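You operate a simulated robot arm through the tools that you are given. There is no shell and no other tool. Be economical: measure what you need, move in short steps, check, and stop when the job is done.

You run a simulated robot arm. Do the job below in one go: nothing can be reset, and whatever is moved stays where it is left.

## Task
Close the open pot and turn it in under the clear hood.
Fine: free the turntable, turn it one seat either way and lock it again.

It is judged by the outcome, as a careful person would: the job done as asked, and still so three seconds after it is handed in. It fails if anything else is knocked over, pushed out of place, dropped, spilled or broken.

## Robot
A 7-joint arm with a two-finger parallel gripper, fixed in place. Base frame: the origin is at the foot of the arm, x ahead of it, y to its left, z up. Lengths are in mm, angles in rad, forces in N, time in s.
With the tool pointing down near the work surface it reaches from about 300 to 700 mm from the base axis. Its first joint turns from -1.152 to 1.152 rad. Payload 1.57 kg.
Tool frame: the origin (TCP) lies between the finger pads and is the grasp point; the fingertips stand 30 mm ahead of it; z points along the fingers, y is the line along which they close. The gripper opens to 110 mm. The fingers are 24 mm wide and 12 mm thick; the gripper's body (48 by 112 mm) begins 78 mm behind the TCP.
Orientation is that of the tool frame in the base frame, as [roll, pitch, yaw] about the fixed x, y, z axes, in that order (R = Rz(yaw) Ry(pitch) Rx(roll)). With the fingers straight down and closing along the base's y, the tool's x points along the base's -x, its y along +y and its z along -z.

## Interface
- The arm moves only by the tool apply_moves. Its argument "rows" is a list of rows, each a list of 7 numbers: the shift along the base's x, y, z in units of 50 mm (1.0 is 50 mm), then the turn, a rotation vector about the base's x, y, z in units of 6 degrees (1.0 is 6 degrees), then the finger opening in mm, from 0 to 110. In form: [[dx, dy, dz, wx, wy, wz, fingers], ...]. A call has 1 to 20 rows; each row shifts and turns the commanded pose from where the row before left it. A call with a number of a shift or a turn outside -1 to 1 is refused whole. Each row takes 0.2 s and may step no farther than 50 mm and 0.15 rad from the row before; otherwise, or with a gripper value out of range, the whole call is refused. Where a pose cannot be reached the arm comes as near as it can. A force on the tool above 40 N (or 10 N above the force at the start of the call, whichever is more), or a blocked arm, ends the call early, and 0.2 s more pass. Each finger travels about 108 mm/s and halts on what it meets, pressing with about 36 N; the grip force reading is that of the motor and also rises with nothing between the fingers. The clock runs only during rows and for 0.2 s after the last one: add rows that do not move to give the fingers time. It gives the time, the measured TCP pose, the force on the tool (base axes), the opening and the grip force at its end, in the units of the frame above (readings bear some noise), with the torque about the TCP (base axes, N m) and any sound that the robot's microphone picked up, and new pictures: "show" is both (left out), scene, wrist or none.
- Cameras (640 x 400 px; columns grow to the right, rows downward): "scene" is fixed at [162.2, -384.7, 1425.8]; the picture's right is [0.83, -0.56, 0.00], its down [-0.20, -0.30, -0.93] and it looks along [0.52, 0.77, -0.36] (base axes); focal length 313 px, centre (320, 200). "wrist" rides on the gripper at [70, 16, -141] in the tool frame; the picture's right is [-0.23, 0.97, 0.00], its down [-0.86, -0.20, -0.48] and it looks along [-0.47, -0.11, 0.88] (tool axes); focal length 222 px, centre (320, 200). There is no depth. A picture from a camera that has moved, and an enlarged one, comes with that camera's place and axes in the base frame and with its lens.
- close_up(camera, box): a new picture of the part [left, top, right, bottom] of that camera's present view, enlarged. The clock stands still meanwhile.
- job_done(): hands the job in; it is judged then, once.

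Go step by step. Nothing tells you positions but the pictures and the camera data: compare them with the known pose of the tool, close in by small moves and look again before you grip or let go. The budget is 120 turns and 200 pictures, counting those below and the enlarged ones. Unless the task says otherwise, let go and move clear before handing in, and close with one line.

The tools are called as a command line: name --pt "numbers of a row" for each row, then --argument value for the rest, lists and objects as JSON in quotes. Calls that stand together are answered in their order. apply_moves: Moves the arm, as the interface text tells. Its arguments: {"type":"object","properties":{"rows":{"type":"array","items":{"type":"array","items":{"type":"number"}}},"show":{"type":"string","enum":["both","scene","wrist","none"]}},"required":["rows"]} The other tools are called the same way: close_up (camera, box) takes an enlarged picture of a part of a camera's view; job_done () hands the job in.

At the start:

```text
time: 0.0
ee_pos: [303.3, 199.2, 1260.9]
tool_rot: [-3.14, 0.0, 3.142]
contact_force: [0.1, -0.7, 0.2]
torque: [0.0, -0.02, -0.03]
grip_width: 109.8
grasp_force: 0.0
```

scene: 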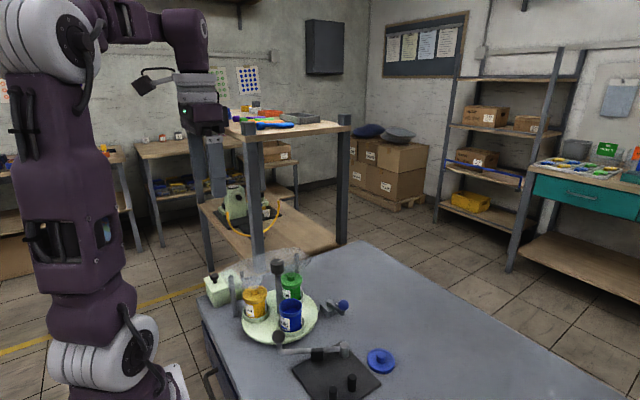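
wrist: 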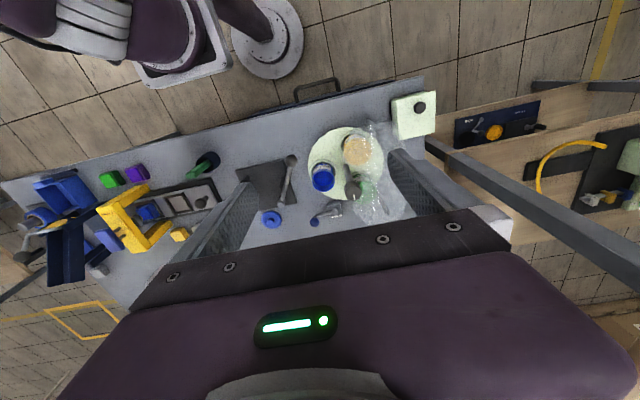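

I see a turntable with three pots (yellow, green, blue), a clear hood, a blue lid on the table, and some levers. I'll take enlarged looks first.

close_up --camera "scene" --box '[190, 240, 410, 400]'

close_up --camera "wrist" --box '[230, 80, 450, 240]'

```text
2.50 times, centred on (300, 320) of scene
camera zoom: at [162.2, -384.7, 1425.8], right [0.83, -0.56, 0.0], down [-0.2, -0.3, -0.93], along [0.52, 0.77, -0.36], focal length 782 px, centre (370, -100)
```

zoom: 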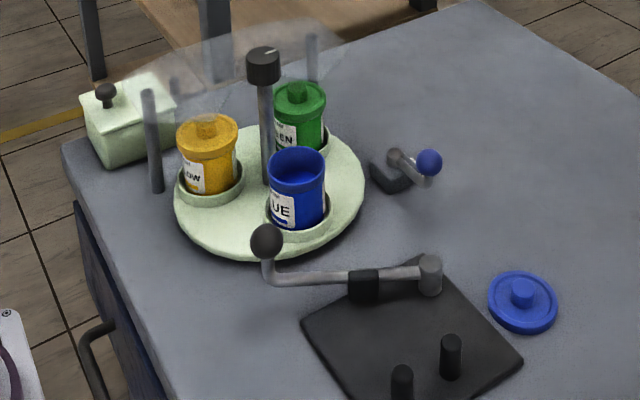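

```text
2.50 times, centred on (340, 160) of wrist
camera zoom: at [232.6, 215.0, 1403.2], right [0.23, 0.97, 0.0], down [0.86, -0.2, 0.48], along [0.47, -0.11, -0.88], focal length 555 px, centre (270, 300)
```

zoom: 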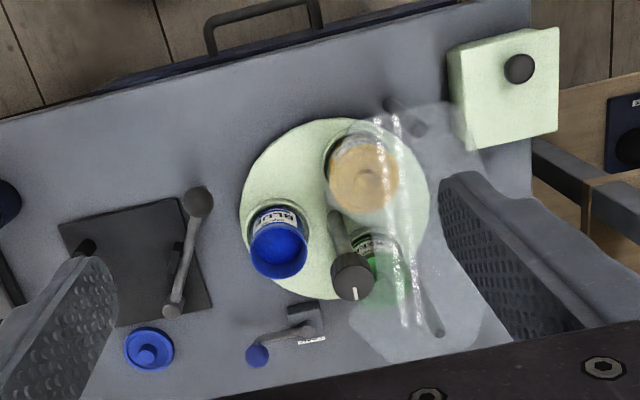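

The blue lid is near (577,-20,820), the turntable centre near (447,233), and the post knob top at z≈1000. I'll bring the wrist camera closer to the levers.

apply_moves --pt "0.323 -0.463 -0.603 0 0 0 110" --pt "0.323 -0.463 -0.603 0 0 0 110" --pt "0.323 -0.463 -0.603 0 0 0 110" --pt "0.323 -0.463 -0.603 0 0 0 110" --pt "0.323 -0.463 -0.603 0 0 0 110" --pt "0.323 -0.463 -0.603 0 0 0 110" --show "both"

```text
time: 1.4
ee_pos: [399.6, 60.6, 1080.7]
tool_rot: [-3.141, 0.0, -3.139]
contact_force: [1.1, -0.3, -0.1]
torque: [-0.03, -0.01, -0.03]
grip_width: 110.1
grasp_force: 0.1
camera wrist: at [329.6, 76.2, 1222.5], right [0.23, 0.97, 0.0], down [0.86, -0.2, 0.48], along [0.47, -0.11, -0.88], focal length 222 px, centre (320, 200)
```

scene: 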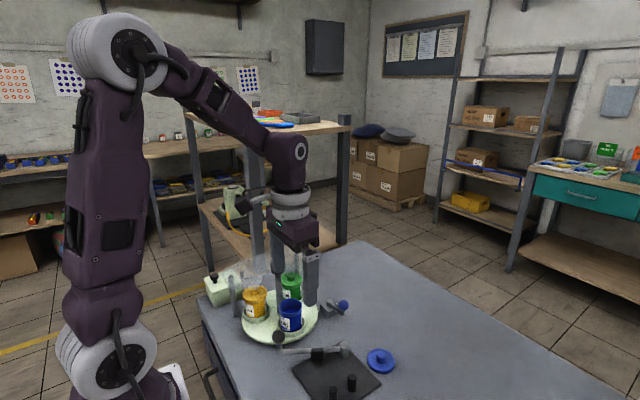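
wrist: 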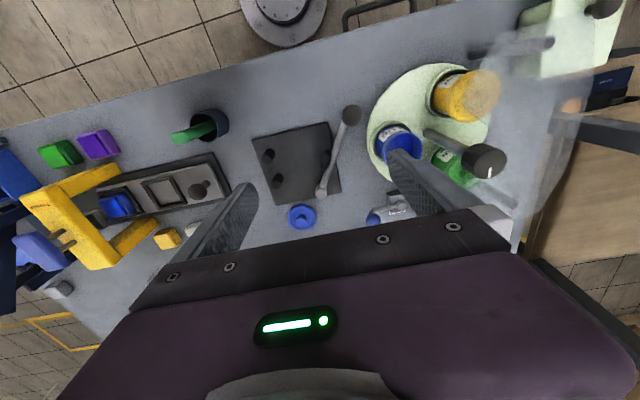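

close_up --camera "wrist" --box '[230, 80, 390, 240]'

close_up --camera "wrist" --box '[350, 20, 600, 220]'

apply_moves --pt "0.9 0 0 0 0 0 110" --pt "0.9 0 0 0 0 0 110" --show "wrist"

```text
2.50 times, centred on (310, 160) of wrist
camera zoom: at [329.6, 76.2, 1222.5], right [0.23, 0.97, 0.0], down [0.86, -0.2, 0.48], along [0.47, -0.11, -0.88], focal length 555 px, centre (345, 300)
```

zoom: 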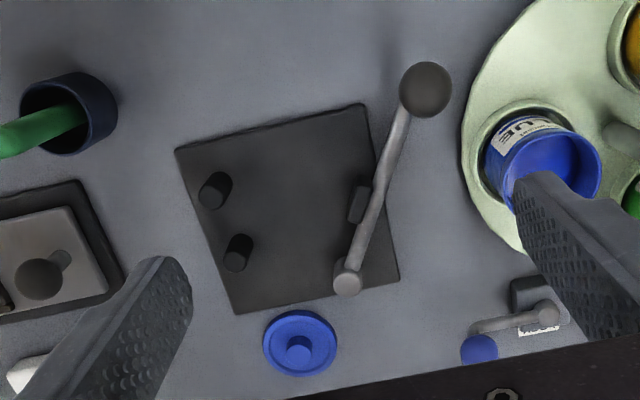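

```text
2.00 times, centred on (475, 120) of wrist
camera zoom: at [329.6, 76.2, 1222.5], right [0.23, 0.97, 0.0], down [0.86, -0.2, 0.48], along [0.47, -0.11, -0.88], focal length 444 px, centre (10, 360)
```

zoom: 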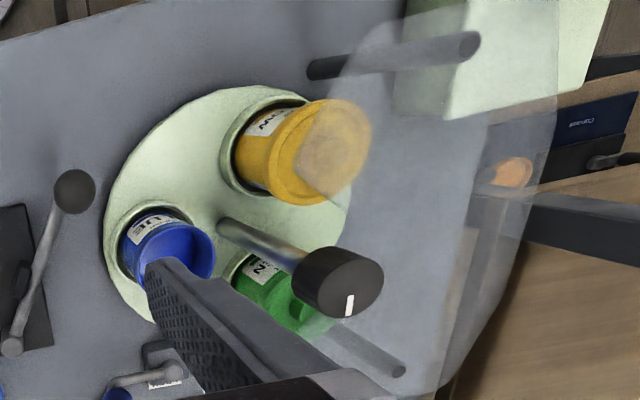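

```text
time: 2.0
ee_pos: [489.4, 58.3, 1079.1]
tool_rot: [-3.141, 0.001, -3.141]
contact_force: [-0.3, -0.1, 0.5]
torque: [-0.04, 0.01, -0.01]
grip_width: 109.8
grasp_force: 0.0
camera wrist: at [419.8, 74.1, 1221.4], right [0.23, 0.97, 0.0], down [0.86, -0.2, 0.48], along [0.47, -0.11, -0.88], focal length 222 px, centre (320, 200)
```

wrist: 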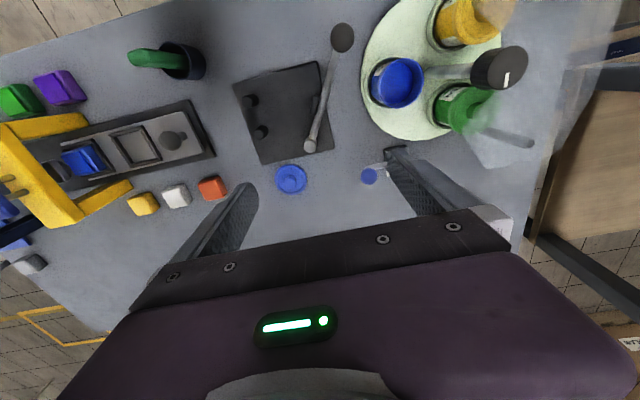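

apply_moves --pt "0.5 0.9 0 0 0 0 110" --pt "0.5 0.7 0 0 0 0 110" --show "wrist"

close_up --camera "wrist" --box '[220, 80, 420, 220]'

close_up --camera "scene" --box '[270, 280, 370, 380]'

```text
refused: row 1 steps farther than a row can; nothing moved
```

```text
2.86 times, centred on (320, 150) of wrist
camera zoom: at [419.8, 74.1, 1221.4], right [0.23, 0.97, 0.0], down [0.86, -0.2, 0.48], along [0.47, -0.11, -0.88], focal length 635 px, centre (320, 343)
```

zoom: 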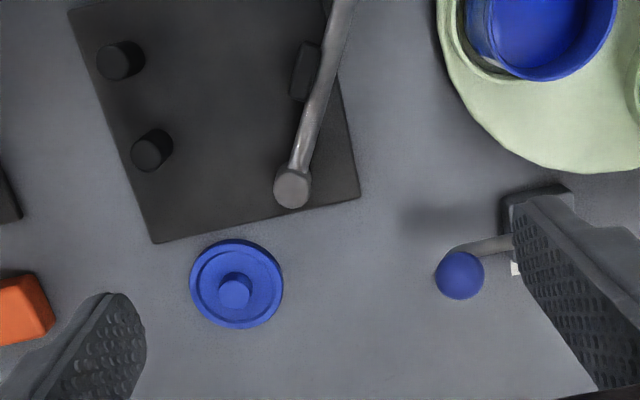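

```text
4.00 times, centred on (320, 330) of scene
camera zoom: at [162.2, -384.7, 1425.8], right [0.83, -0.56, 0.0], down [-0.2, -0.3, -0.93], along [0.52, 0.77, -0.36], focal length 1252 px, centre (320, -320)
```

zoom: 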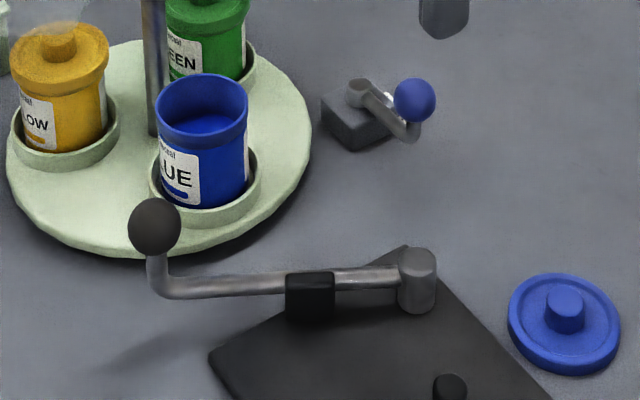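

apply_moves --pt "0.3 0.9 0 0 0 0 110" --pt "0.3 0.7 0 0 0 0 110" --show "wrist"

close_up --camera "wrist" --box '[230, 80, 400, 220]'

```text
time: 2.6
ee_pos: [518.7, 138.9, 1078.1]
tool_rot: [3.141, 0.001, 3.141]
contact_force: [-0.4, 0.2, -0.3]
torque: [0.0, -0.02, -0.03]
grip_width: 110.3
grasp_force: 0.0
camera wrist: at [449.7, 155.8, 1221.9], right [0.23, 0.97, 0.0], down [0.86, -0.2, 0.48], along [0.47, -0.11, -0.88], focal length 222 px, centre (320, 200)
```

wrist: 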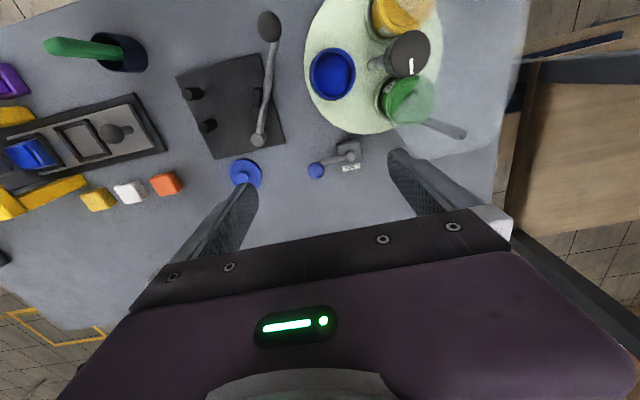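

```text
2.86 times, centred on (315, 150) of wrist
camera zoom: at [449.7, 155.8, 1221.9], right [0.23, 0.97, 0.0], down [0.86, -0.2, 0.48], along [0.47, -0.11, -0.88], focal length 635 px, centre (334, 343)
```

zoom: 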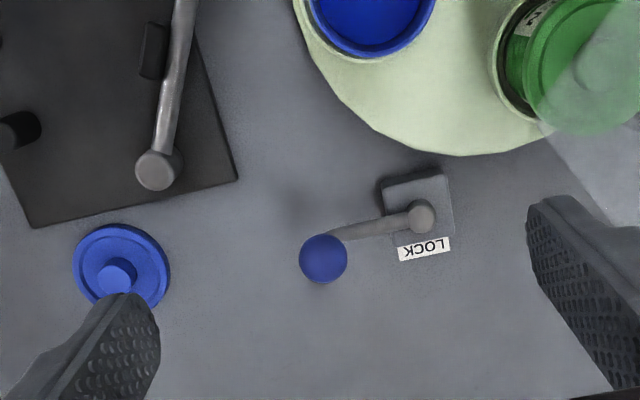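

The blue-knob lever is labelled LOCK: its pivot is near (579,182) and its knob near (576,120,883). I'll do the lid first and hover over it at about (575,-20).

apply_moves --pt "0.225 -0.636 -0.592 0 0 0 60" --pt "0.225 -0.636 -0.592 0 0 0 60" --pt "0.225 -0.636 -0.592 0 0 0 60" --pt "0.225 -0.636 -0.592 0 0 0 60" --pt "0.225 -0.636 -0.592 0 0 0 60" --show "both"

close_up --camera "wrist" --box '[240, 120, 400, 220]'

close_up --camera "scene" --box '[320, 310, 420, 400]'

```text
time: 3.8
ee_pos: [577.0, -20.6, 932.1]
tool_rot: [3.141, -0.001, -3.14]
contact_force: [0.1, 0.3, 0.2]
torque: [0.04, -0.01, -0.01]
grip_width: 59.8
grasp_force: 0.1
camera wrist: at [505.3, -4.2, 1073.8], right [0.23, 0.97, 0.0], down [0.86, -0.2, 0.48], along [0.47, -0.11, -0.88], focal length 222 px, centre (320, 200)
```

scene: 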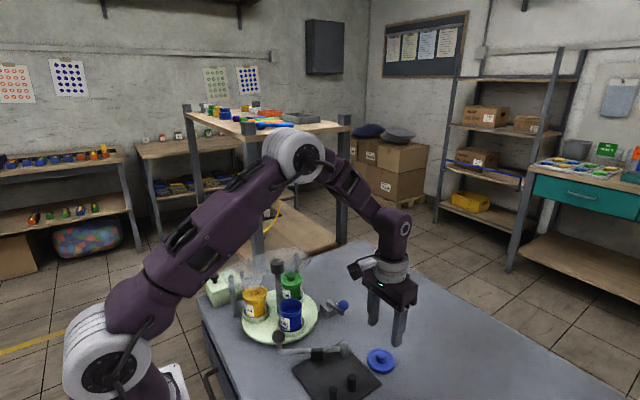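
wrist: 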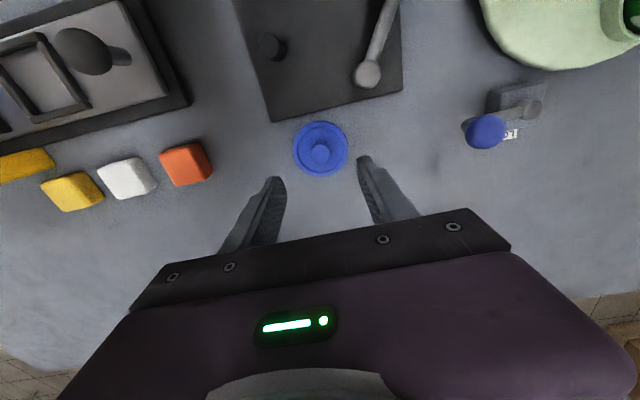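

```text
4.00 times, centred on (320, 170) of wrist
camera zoom: at [505.3, -4.2, 1073.8], right [0.23, 0.97, 0.0], down [0.86, -0.2, 0.48], along [0.47, -0.11, -0.88], focal length 888 px, centre (320, 320)
```

zoom: 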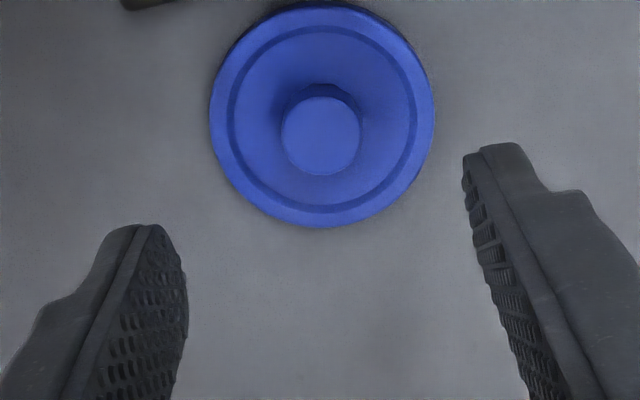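

```text
4.44 times, centred on (370, 355) of scene
camera zoom: at [162.2, -384.7, 1425.8], right [0.83, -0.56, 0.0], down [-0.2, -0.3, -0.93], along [0.52, 0.77, -0.36], focal length 1391 px, centre (98, -489)
```

zoom: 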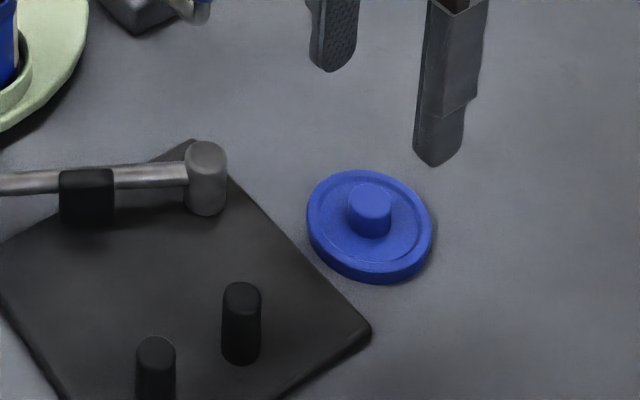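

The lid centre checks out at about (575.5,-20.5), with a knob about 22 mm across and its top near z 840. Now I'll descend part way.

apply_moves --pt "-0.02 0 -0.7 0 0 0 60" --pt "0 0 -0.66 0 0 0 60" --pt "0 0 0 0 0 0 60" --show "none"

close_up --camera "wrist" --box '[240, 120, 400, 220]'

close_up --camera "scene" --box '[340, 320, 420, 380]'

```text
time: 4.6
ee_pos: [575.7, -19.4, 864.6]
tool_rot: [-3.141, -0.001, -3.14]
contact_force: [0.0, -0.2, 0.5]
torque: [0.01, 0.02, -0.02]
grip_width: 59.7
grasp_force: 0.0
```

```text
4.00 times, centred on (320, 170) of wrist
camera zoom: at [505.2, -2.9, 1006.2], right [0.23, 0.97, 0.0], down [0.86, -0.2, 0.48], along [0.47, -0.11, -0.88], focal length 888 px, centre (320, 320)
```

zoom: 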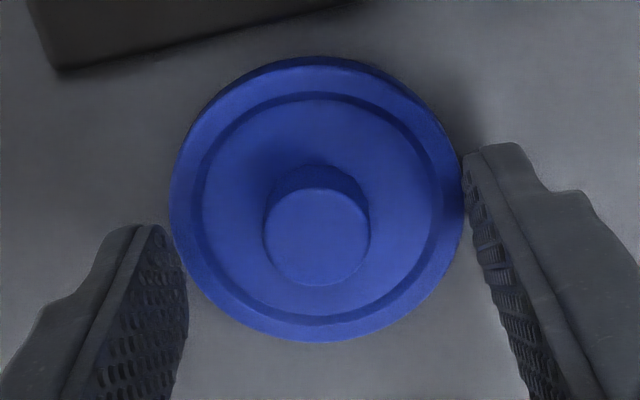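

```text
6.67 times, centred on (380, 350) of scene
camera zoom: at [162.2, -384.7, 1425.8], right [0.83, -0.56, 0.0], down [-0.2, -0.3, -0.93], along [0.52, 0.77, -0.36], focal length 2086 px, centre (-80, -800)
```

zoom: 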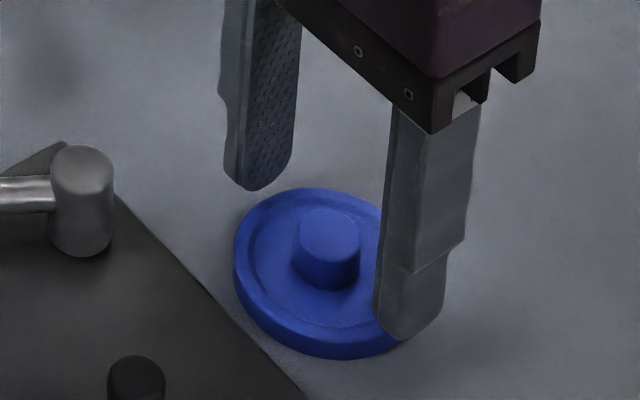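

apply_moves --pt "0 0 0 0 0 0 36" --pt "0 0 -0.08 0 0 0 36" --pt "0 0 -0.06 0 0 0 36" --pt "0 0 0 0 0 0 36" --show "none"

close_up --camera "scene" --box '[340, 320, 420, 380]'

```text
time: 5.6
ee_pos: [574.0, -19.4, 857.8]
tool_rot: [-3.141, 0.002, -3.14]
contact_force: [-6.8, 2.3, 31.6]
torque: [0.07, 0.21, 0.03]
grip_width: 35.8
grasp_force: 0.1
```

```text
6.67 times, centred on (380, 350) of scene
camera zoom: at [161.4, -384.7, 1426.0], right [0.83, -0.56, 0.0], down [-0.2, -0.3, -0.93], along [0.52, 0.77, -0.36], focal length 2086 px, centre (-80, -800)
```

zoom: 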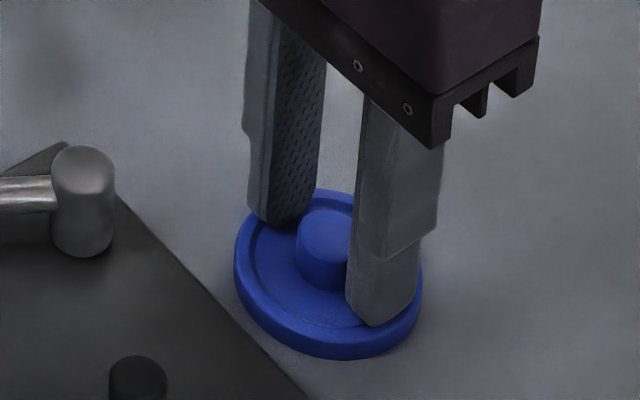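

The fingertips touch the flange at tip z≈828. I'll back up 2 mm and close on the knob.

apply_moves --pt "0 0 0.05 0 0 0 36" --pt "0 0 0 0 0 0 36" --pt "0 0 0 0 0 0 15" --pt "0 0 0 0 0 0 15" --pt "0 0 0 0 0 0 15" --show "none"

close_up --camera "scene" --box '[340, 320, 420, 380]'

close_up --camera "wrist" --box '[240, 120, 400, 220]'

```text
time: 6.8
ee_pos: [575.0, -19.0, 858.7]
tool_rot: [3.141, 0.001, -3.141]
contact_force: [-0.5, 0.9, 0.0]
torque: [0.02, -0.03, 0.02]
grip_width: 17.8
grasp_force: 24.9
```

```text
6.67 times, centred on (380, 350) of scene
camera zoom: at [162.2, -384.7, 1425.8], right [0.83, -0.56, 0.0], down [-0.2, -0.3, -0.93], along [0.52, 0.77, -0.36], focal length 2086 px, centre (-80, -800)
```

zoom: 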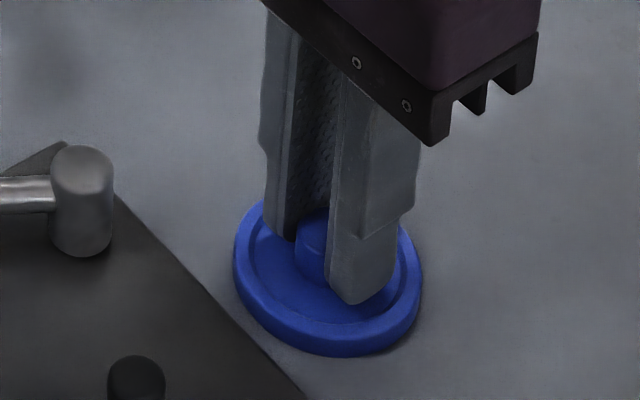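

```text
4.00 times, centred on (320, 170) of wrist
camera zoom: at [504.8, -3.1, 1002.1], right [0.23, 0.97, 0.0], down [0.86, -0.2, 0.48], along [0.47, -0.11, -0.88], focal length 888 px, centre (320, 320)
```

zoom: 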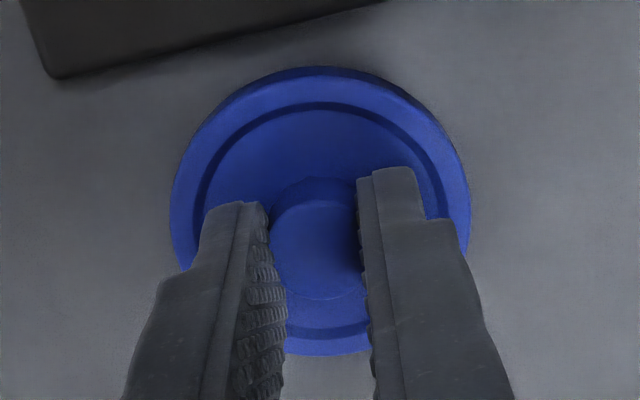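

apply_moves --pt "0 0 0.4 0 0 0 15" --pt "0 0 0.8 0 0 0 15" --pt "0 0 0.8 0 0 0 15" --pt "0 0 0.8 0 0 0 15" --pt "0 0 0 0 0 0 15" --show "wrist"

close_up --camera "scene" --box '[230, 240, 390, 340]'

```text
time: 8.0
ee_pos: [575.2, -17.7, 1000.8]
tool_rot: [-3.141, 0.0, 3.141]
contact_force: [-1.1, -0.1, -0.6]
torque: [0.0, 0.04, 0.02]
grip_width: 18.3
grasp_force: 7.2
camera wrist: at [504.9, -3.2, 1142.9], right [0.23, 0.97, 0.0], down [0.86, -0.2, 0.48], along [0.47, -0.11, -0.88], focal length 222 px, centre (320, 200)
```

wrist: 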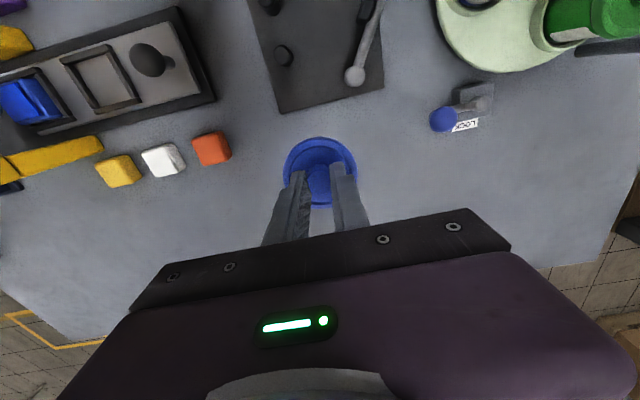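

```text
4.00 times, centred on (310, 290) of scene
camera zoom: at [162.2, -384.7, 1425.8], right [0.83, -0.56, 0.0], down [-0.2, -0.3, -0.93], along [0.52, 0.77, -0.36], focal length 1252 px, centre (360, -160)
```

zoom: 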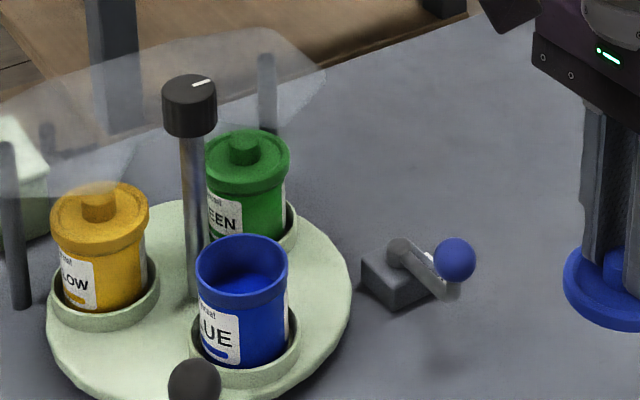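

The lid is held. The blue pot's rim centre is about (449.5,171,907), so I'll move above it at the same height.

apply_moves --pt "-0.503 0.755 0 0 0 0 15" --pt "-0.503 0.755 0 0 0 0 15" --pt "-0.503 0.755 0 0 0 0 15" --pt "-0.503 0.755 0 0 0 0 15" --pt "-0.503 0.755 0 0 0 0 15" --pt "0 0 0 0 0 0 15" --show "wrist"

close_up --camera "scene" --box '[230, 220, 390, 340]'

close_up --camera "wrist" --box '[220, 60, 460, 220]'

```text
time: 9.4
ee_pos: [448.3, 170.3, 999.8]
tool_rot: [3.141, 0.0, -3.141]
contact_force: [0.7, 0.7, -0.4]
torque: [-0.06, 0.01, 0.0]
grip_width: 18.9
grasp_force: 13.2
camera wrist: at [378.8, 186.2, 1141.8], right [0.23, 0.97, 0.0], down [0.86, -0.2, 0.48], along [0.47, -0.11, -0.88], focal length 222 px, centre (320, 200)
```

wrist: 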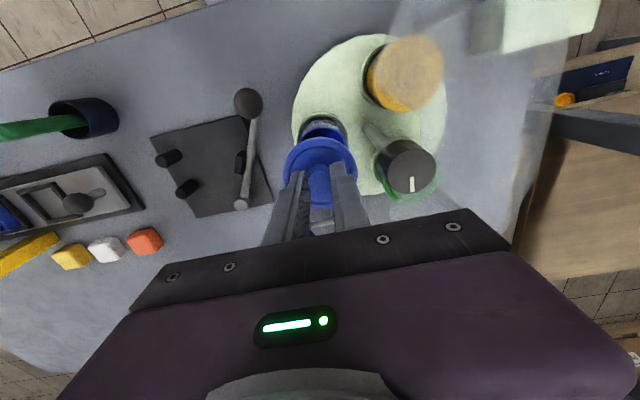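

```text
3.33 times, centred on (310, 280) of scene
camera zoom: at [162.2, -384.7, 1425.8], right [0.83, -0.56, 0.0], down [-0.2, -0.3, -0.93], along [0.52, 0.77, -0.36], focal length 1043 px, centre (353, -67)
```

zoom: 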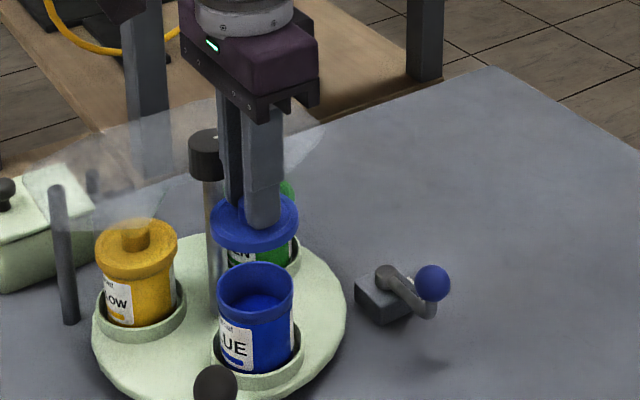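

```text
2.50 times, centred on (340, 140) of wrist
camera zoom: at [378.8, 186.2, 1141.8], right [0.23, 0.97, 0.0], down [0.86, -0.2, 0.48], along [0.47, -0.11, -0.88], focal length 555 px, centre (270, 350)
```

zoom: 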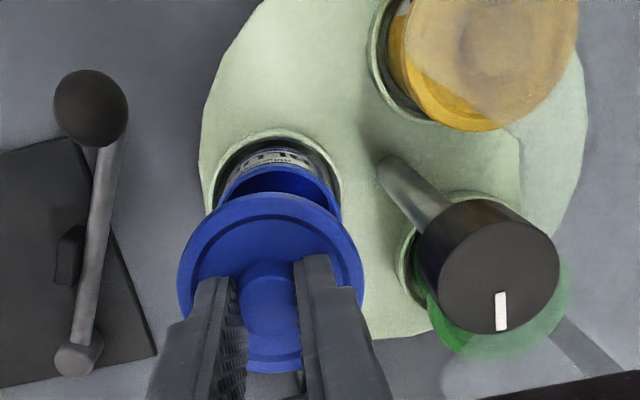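

apply_moves --pt "0.05 0.03 -0.4 0 0 0 15" --pt "0 0 -0.34 0 0 0 15" --pt "0 0 0 0 0 0 15" --show "none"

close_up --camera "scene" --box '[260, 260, 340, 340]'

close_up --camera "wrist" --box '[260, 80, 380, 220]'

```text
time: 10.2
ee_pos: [451.7, 171.6, 962.5]
tool_rot: [-3.141, 0.0, -3.141]
contact_force: [-0.1, 0.5, 0.5]
torque: [0.0, 0.01, 0.0]
grip_width: 17.3
grasp_force: 1.3
```

```text
5.00 times, centred on (300, 300) of scene
camera zoom: at [162.2, -384.7, 1425.8], right [0.83, -0.56, 0.0], down [-0.2, -0.3, -0.93], along [0.52, 0.77, -0.36], focal length 1564 px, centre (420, -300)
```

zoom: 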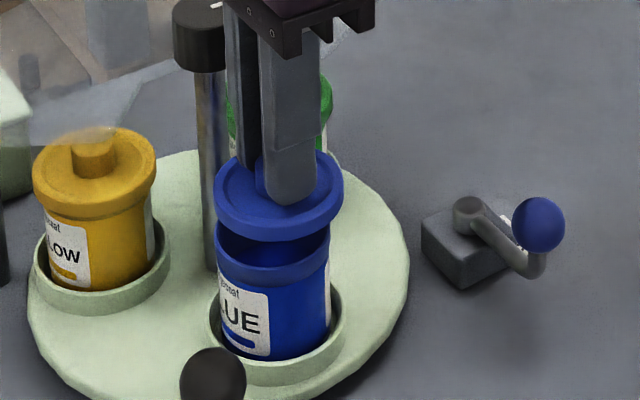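

```text
2.86 times, centred on (320, 150) of wrist
camera zoom: at [382.1, 187.4, 1104.6], right [0.23, 0.97, 0.0], down [0.86, -0.2, 0.48], along [0.47, -0.11, -0.88], focal length 635 px, centre (320, 343)
```

zoom: 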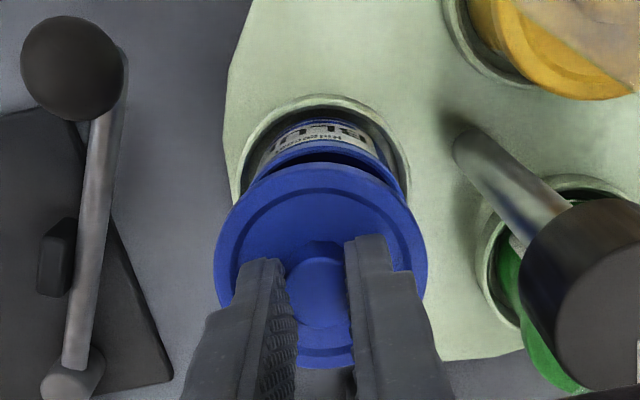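

The lid sits about 3 mm off toward +x and 1.5 mm off toward -y of the pot, so I'll correct that and check again.

apply_moves --pt "-0.06 0.034 -0.06 0 0 0 15" --pt "0 0 0 0 0 0 15" --show "none"

close_up --camera "scene" --box '[260, 260, 340, 340]'

close_up --camera "wrist" --box '[260, 80, 380, 220]'

```text
time: 10.8
ee_pos: [449.4, 173.3, 959.0]
tool_rot: [3.141, 0.0, -3.141]
contact_force: [-1.9, 0.2, -0.2]
torque: [-0.02, 0.01, 0.0]
grip_width: 18.2
grasp_force: 24.6
```

```text
5.00 times, centred on (300, 300) of scene
camera zoom: at [162.2, -384.7, 1425.8], right [0.83, -0.56, 0.0], down [-0.2, -0.3, -0.93], along [0.52, 0.77, -0.36], focal length 1564 px, centre (420, -300)
```

zoom: 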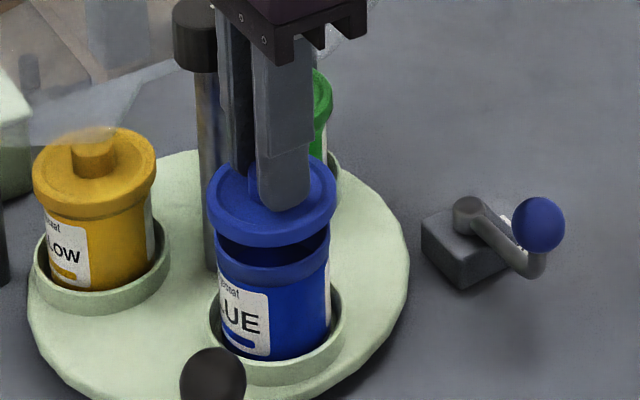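

```text
2.86 times, centred on (320, 150) of wrist
camera zoom: at [379.0, 189.1, 1101.4], right [0.23, 0.97, 0.0], down [0.86, -0.2, 0.48], along [0.47, -0.11, -0.88], focal length 635 px, centre (320, 343)
```

zoom: 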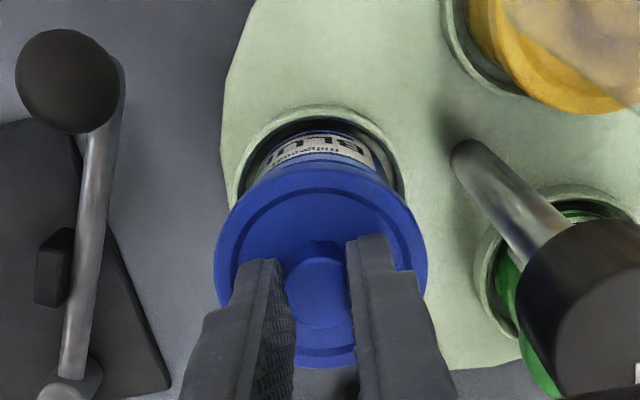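

Aligned in both views. I'll lower it slowly and watch the force.

apply_moves --pt "0 0 -0.06 0 0 0 15" --pt "0 0 -0.06 0 0 0 15" --pt "0 0 0 0 0 0 15" --show "none"

close_up --camera "scene" --box '[260, 260, 340, 340]'

```text
time: 11.6
ee_pos: [449.2, 172.3, 955.1]
tool_rot: [-3.141, 0.001, -3.14]
contact_force: [0.0, 0.1, -0.1]
torque: [-0.01, 0.01, 0.0]
grip_width: 18.7
grasp_force: 13.0
```

```text
5.00 times, centred on (300, 300) of scene
camera zoom: at [162.2, -384.7, 1425.8], right [0.83, -0.56, 0.0], down [-0.2, -0.3, -0.93], along [0.52, 0.77, -0.36], focal length 1564 px, centre (420, -300)
```

zoom: 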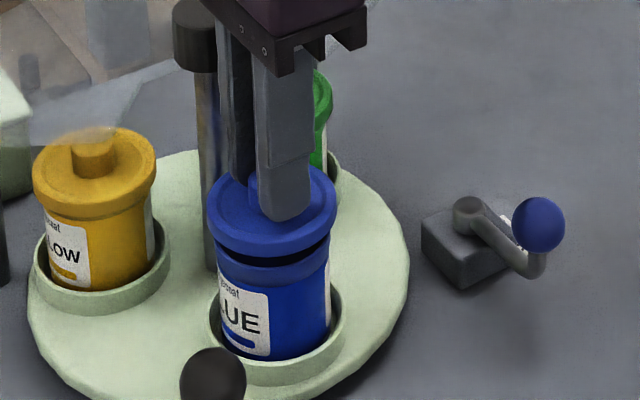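

apply_moves --pt "0 0 -0.06 0 0 0 15" --pt "0 0 -0.06 0 0 0 15" --pt "0 0 0 0 0 0 15" --show "none"

close_up --camera "scene" --box '[260, 260, 340, 340]'

```text
time: 12.4
ee_pos: [448.6, 173.5, 948.2]
tool_rot: [-3.141, 0.001, -3.141]
contact_force: [0.1, 0.3, 0.0]
torque: [0.02, 0.02, -0.01]
grip_width: 17.0
grasp_force: 1.0
```

```text
5.00 times, centred on (300, 300) of scene
camera zoom: at [162.2, -384.7, 1425.8], right [0.83, -0.56, 0.0], down [-0.2, -0.3, -0.93], along [0.52, 0.77, -0.36], focal length 1564 px, centre (420, -300)
```

zoom: 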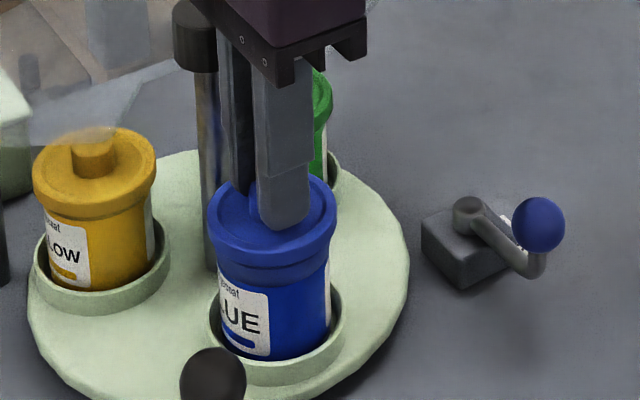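

apply_moves --pt "0 0 -0.03 0 0 0 15" --pt "0 0 -0.03 0 0 0 15" --pt "0 0 0 0 0 0 15" --show "none"

close_up --camera "scene" --box '[260, 260, 340, 340]'

```text
time: 13.2
ee_pos: [449.5, 174.0, 944.2]
tool_rot: [3.141, 0.0, -3.14]
contact_force: [0.2, 0.6, -0.4]
torque: [0.01, 0.06, -0.02]
grip_width: 15.9
grasp_force: 31.1
```

```text
5.00 times, centred on (300, 300) of scene
camera zoom: at [162.2, -384.7, 1425.8], right [0.83, -0.56, 0.0], down [-0.2, -0.3, -0.93], along [0.52, 0.77, -0.36], focal length 1564 px, centre (420, -300)
```

zoom: 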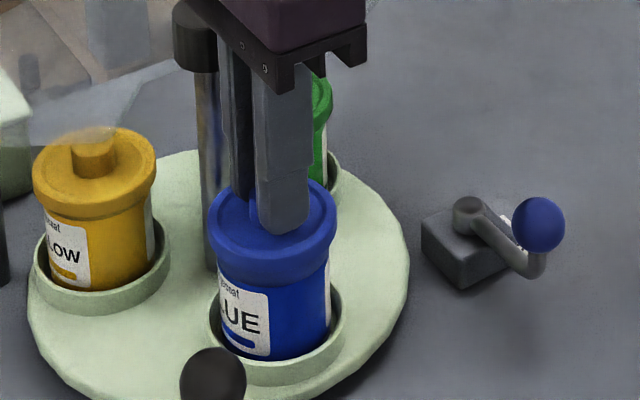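

apply_moves --pt "0 0 -0.03 0 0 0 15" --pt "0 0 -0.03 0 0 0 15" --pt "0 0 0 0 0 0 15" --show "none"

close_up --camera "scene" --box '[260, 260, 340, 340]'

```text
time: 14.0
ee_pos: [449.0, 172.4, 942.7]
tool_rot: [-3.142, 0.001, 3.141]
contact_force: [0.2, 0.6, 0.1]
torque: [0.0, 0.02, 0.0]
grip_width: 15.7
grasp_force: 31.6
```

```text
5.00 times, centred on (300, 300) of scene
camera zoom: at [162.2, -384.7, 1425.8], right [0.83, -0.56, 0.0], down [-0.2, -0.3, -0.93], along [0.52, 0.77, -0.36], focal length 1564 px, centre (420, -300)
```

zoom: 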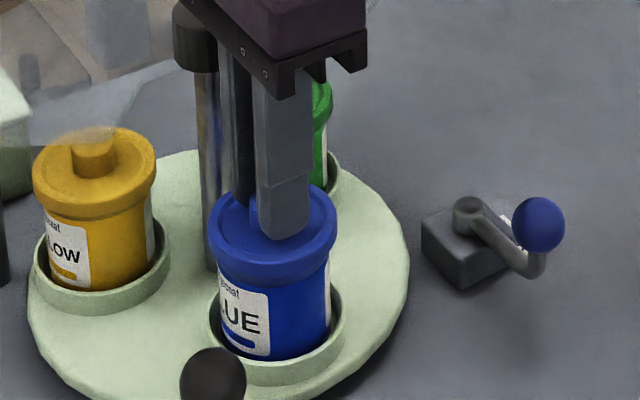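

apply_moves --pt "0 0 -0.03 0 0 0 15" --pt "0 0 -0.03 0 0 0 15" --pt "0 0 0 0 0 0 15" --show "none"

close_up --camera "scene" --box '[260, 260, 340, 340]'

```text
time: 14.8
ee_pos: [448.9, 172.8, 939.6]
tool_rot: [-3.142, 0.0, 3.141]
contact_force: [-0.8, 0.3, 0.1]
torque: [0.03, 0.02, 0.01]
grip_width: 15.8
grasp_force: 30.9
```

```text
5.00 times, centred on (300, 300) of scene
camera zoom: at [162.2, -384.7, 1425.8], right [0.83, -0.56, 0.0], down [-0.2, -0.3, -0.93], along [0.52, 0.77, -0.36], focal length 1564 px, centre (420, -300)
```

zoom: 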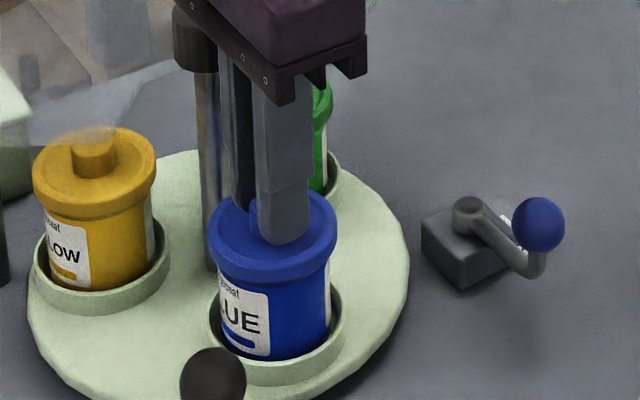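

apply_moves --pt "0 0 -0.03 0 0 0 15" --pt "0 0 -0.03 0 0 0 15" --pt "0 0 0 0 0 0 15" --show "none"

close_up --camera "scene" --box '[260, 260, 340, 340]'

close_up --camera "wrist" --box '[260, 80, 380, 220]'

```text
time: 15.6
ee_pos: [449.6, 173.4, 936.6]
tool_rot: [3.14, 0.002, -3.139]
contact_force: [-1.0, 2.5, 22.7]
torque: [0.12, 0.03, 0.02]
grip_width: 16.6
grasp_force: 31.8
heard: snap
```

```text
5.00 times, centred on (300, 300) of scene
camera zoom: at [161.8, -384.8, 1425.9], right [0.83, -0.56, 0.0], down [-0.2, -0.3, -0.93], along [0.52, 0.77, -0.36], focal length 1564 px, centre (420, -300)
```

zoom: 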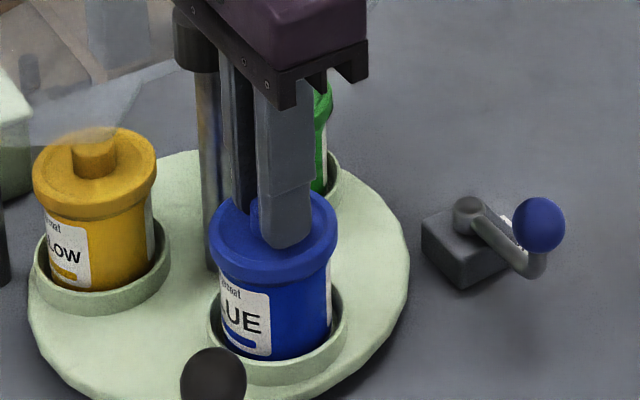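

```text
2.86 times, centred on (320, 150) of wrist
camera zoom: at [379.0, 189.1, 1078.6], right [0.23, 0.97, 0.0], down [0.85, -0.2, 0.48], along [0.47, -0.11, -0.88], focal length 635 px, centre (320, 343)
```

zoom: 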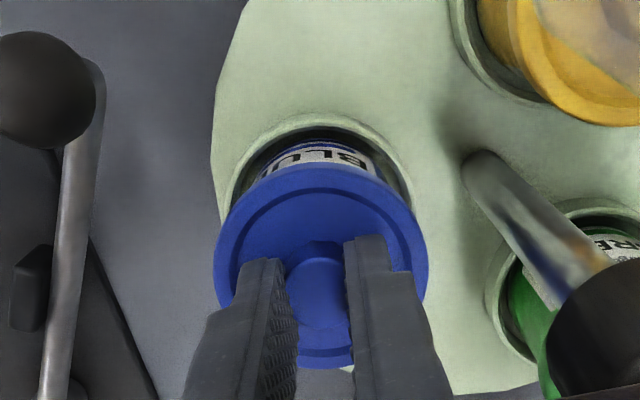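

A snap was heard, so the lid is seated. I'll open the fingers and rise.

apply_moves --pt "0 0 0 0 0 0 36" --pt "0 0 0 0 0 0 36" --pt "0 0 0.4 0 0 0 36" --pt "0 0 0.9 0 0 0 36" --pt "0 -0.5 0.8 0 0 0 36" --pt "0 0 0 0 0 0 36" --show "wrist"

close_up --camera "scene" --box '[230, 230, 370, 340]'

```text
time: 17.0
ee_pos: [449.9, 147.6, 1040.5]
tool_rot: [-3.141, 0.001, 3.141]
contact_force: [-0.4, -0.2, -0.7]
torque: [0.02, 0.02, 0.01]
grip_width: 36.3
grasp_force: 0.2
camera wrist: at [379.5, 163.8, 1182.7], right [0.23, 0.97, 0.0], down [0.86, -0.2, 0.48], along [0.47, -0.11, -0.88], focal length 222 px, centre (320, 200)
```

wrist: 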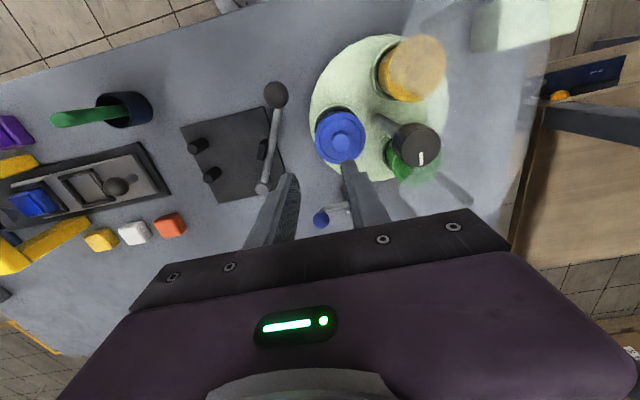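

```text
3.64 times, centred on (300, 285) of scene
camera zoom: at [162.2, -384.7, 1425.8], right [0.83, -0.56, 0.0], down [-0.2, -0.3, -0.93], along [0.52, 0.77, -0.36], focal length 1138 px, centre (393, -109)
```

zoom: 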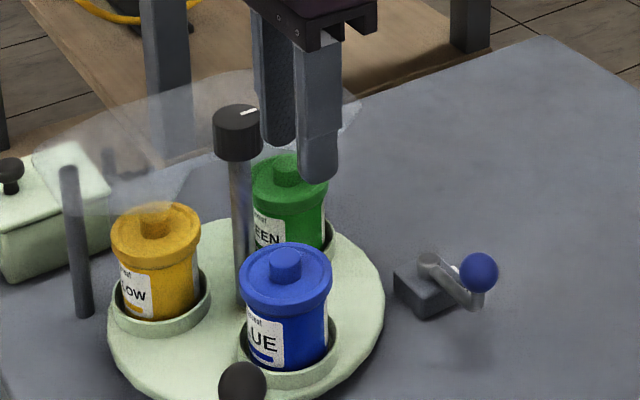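

The lid sits fully on. Next is the LOCK lever: I'll close the fingers and lower them on the -x side of the blue ball, ready to push it toward +x.

apply_moves --pt "0.634 -0.184 -0.27 0 0 0 0" --pt "0.634 -0.184 -0.27 0 0 0 0" --pt "0.634 -0.184 -0.27 0 0 0 0" --pt "0 0 -0.9 0 0 0 0" --pt "0 0 0 0 0 0 0" --show "wrist"

close_up --camera "scene" --box '[280, 260, 400, 350]'

close_up --camera "wrist" --box '[260, 120, 420, 220]'

```text
time: 18.2
ee_pos: [543.2, 121.3, 955.4]
tool_rot: [-3.141, 0.001, -3.139]
contact_force: [0.3, -0.6, 0.5]
torque: [0.01, -0.02, 0.02]
grip_width: 0.0
grasp_force: 21.1
camera wrist: at [473.3, 136.8, 1097.5], right [0.23, 0.97, 0.0], down [0.86, -0.2, 0.48], along [0.47, -0.11, -0.88], focal length 222 px, centre (320, 200)
```

wrist: 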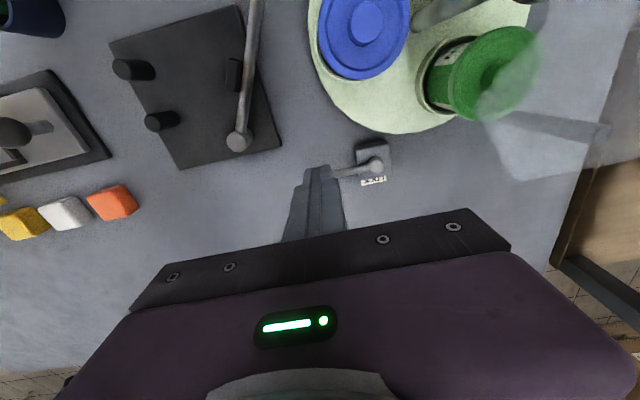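

```text
4.44 times, centred on (340, 305) of scene
camera zoom: at [162.2, -384.7, 1425.8], right [0.83, -0.56, 0.0], down [-0.2, -0.3, -0.93], along [0.52, 0.77, -0.36], focal length 1391 px, centre (231, -267)
```

zoom: 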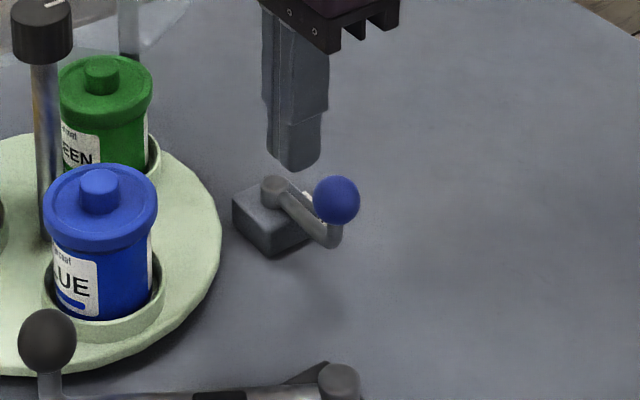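

```text
4.00 times, centred on (340, 170) of wrist
camera zoom: at [473.3, 136.8, 1097.5], right [0.23, 0.97, 0.0], down [0.86, -0.2, 0.48], along [0.47, -0.11, -0.88], focal length 888 px, centre (240, 320)
```

zoom: 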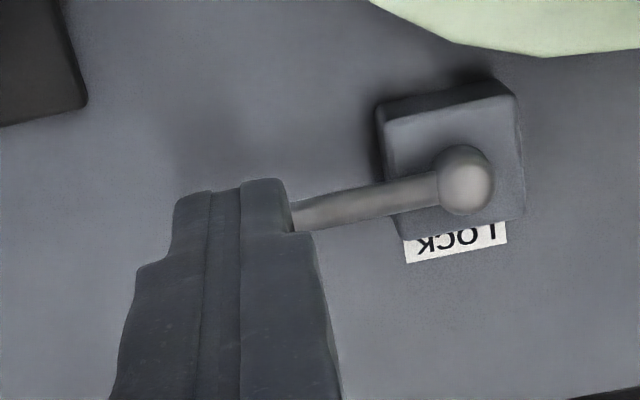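

apply_moves --pt "0 0 -0.6 0 0 0 0" --pt "0 0 -0.5 0 0 0 0" --pt "0.1 0 0 0 0 0 0" --pt "0.1 0 0 0 0 0 0" --pt "0.1 0 0 0 0 0 0" --pt "0.1 0 0 0 0 0 0" --show "none"

close_up --camera "scene" --box '[280, 260, 400, 350]'

close_up --camera "wrist" --box '[260, 120, 420, 220]'

```text
time: 19.4
ee_pos: [549.5, 121.4, 898.1]
tool_rot: [-3.138, -0.02, 3.141]
contact_force: [-11.0, -1.0, 1.5]
torque: [0.03, 0.16, -0.01]
grip_width: 0.0
grasp_force: 21.5
stopped in row 5: the force on the tool passed its limit at 46 N (the readings are from after the stop); the commanded pose is now the measured one
```

```text
4.44 times, centred on (340, 305) of scene
camera zoom: at [161.9, -384.7, 1425.9], right [0.83, -0.56, 0.0], down [-0.2, -0.3, -0.93], along [0.52, 0.77, -0.36], focal length 1391 px, centre (231, -267)
```

zoom: 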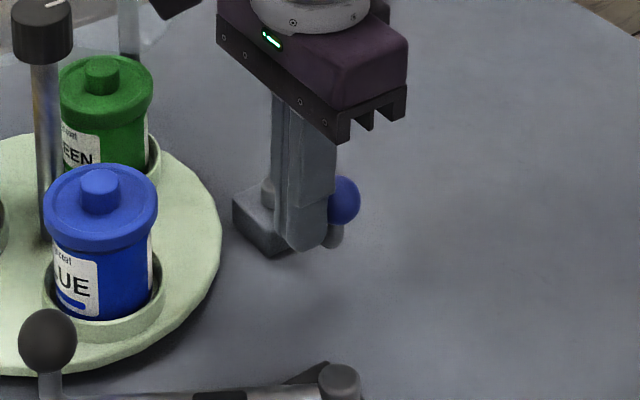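

```text
4.00 times, centred on (340, 170) of wrist
camera zoom: at [482.4, 137.1, 1041.5], right [0.23, 0.97, -0.01], down [0.87, -0.2, 0.46], along [0.45, -0.11, -0.89], focal length 888 px, centre (240, 320)
```

zoom: 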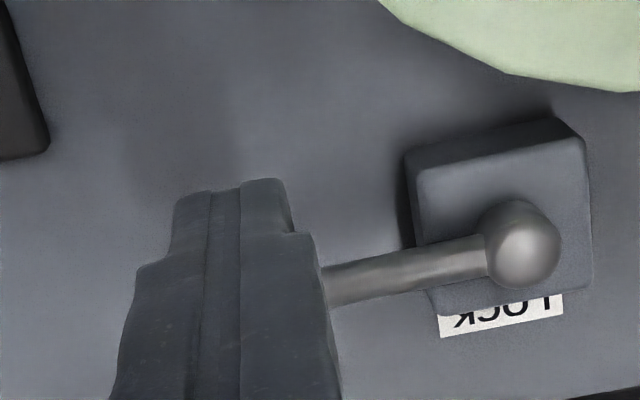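

The lever won't go toward +x (about 46 N with no movement), so I'll try from the other side toward -x.

apply_moves --pt "-0.2 0 0 0 0 0 0" --pt "0 0 0.9 0 0 0 0" --pt "0 0 0.3 0 0 0 0" --pt "0.9 0 0 0 0 0 0" --pt "0.5 0 0 0 0 0 0" --pt "0 0 -0.5 0 0 0 0" --pt "0 0 -0.65 0 0 0 0" --pt "0 0 0 0 0 0 0" --show "wrist"

close_up --camera "scene" --box '[280, 260, 400, 350]'

```text
time: 21.1
ee_pos: [611.4, 120.2, 901.3]
tool_rot: [-3.139, -0.017, -3.141]
contact_force: [0.8, 0.8, -1.1]
torque: [-0.01, 0.01, -0.01]
grip_width: 0.0
grasp_force: 21.1
camera wrist: at [544.0, 137.1, 1044.1], right [0.23, 0.97, -0.01], down [0.86, -0.2, 0.46], along [0.45, -0.11, -0.89], focal length 222 px, centre (320, 200)
```

wrist: 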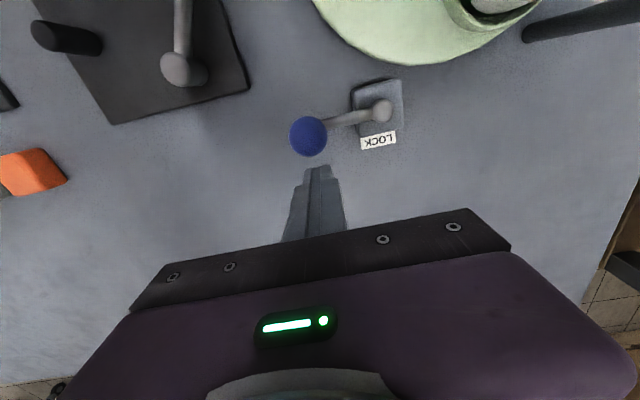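

```text
4.44 times, centred on (340, 305) of scene
camera zoom: at [162.2, -384.7, 1425.8], right [0.83, -0.56, 0.0], down [-0.2, -0.3, -0.93], along [0.52, 0.77, -0.36], focal length 1391 px, centre (231, -267)
```

zoom: 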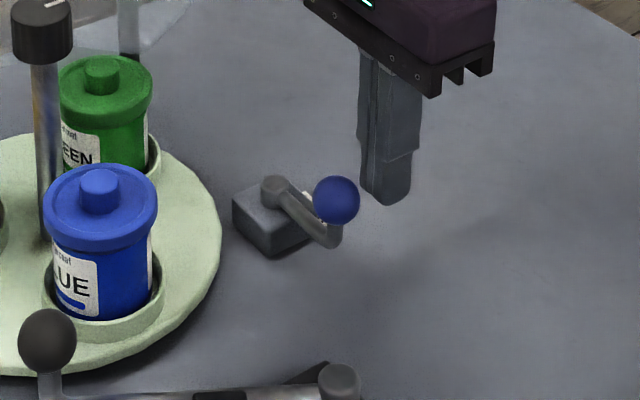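

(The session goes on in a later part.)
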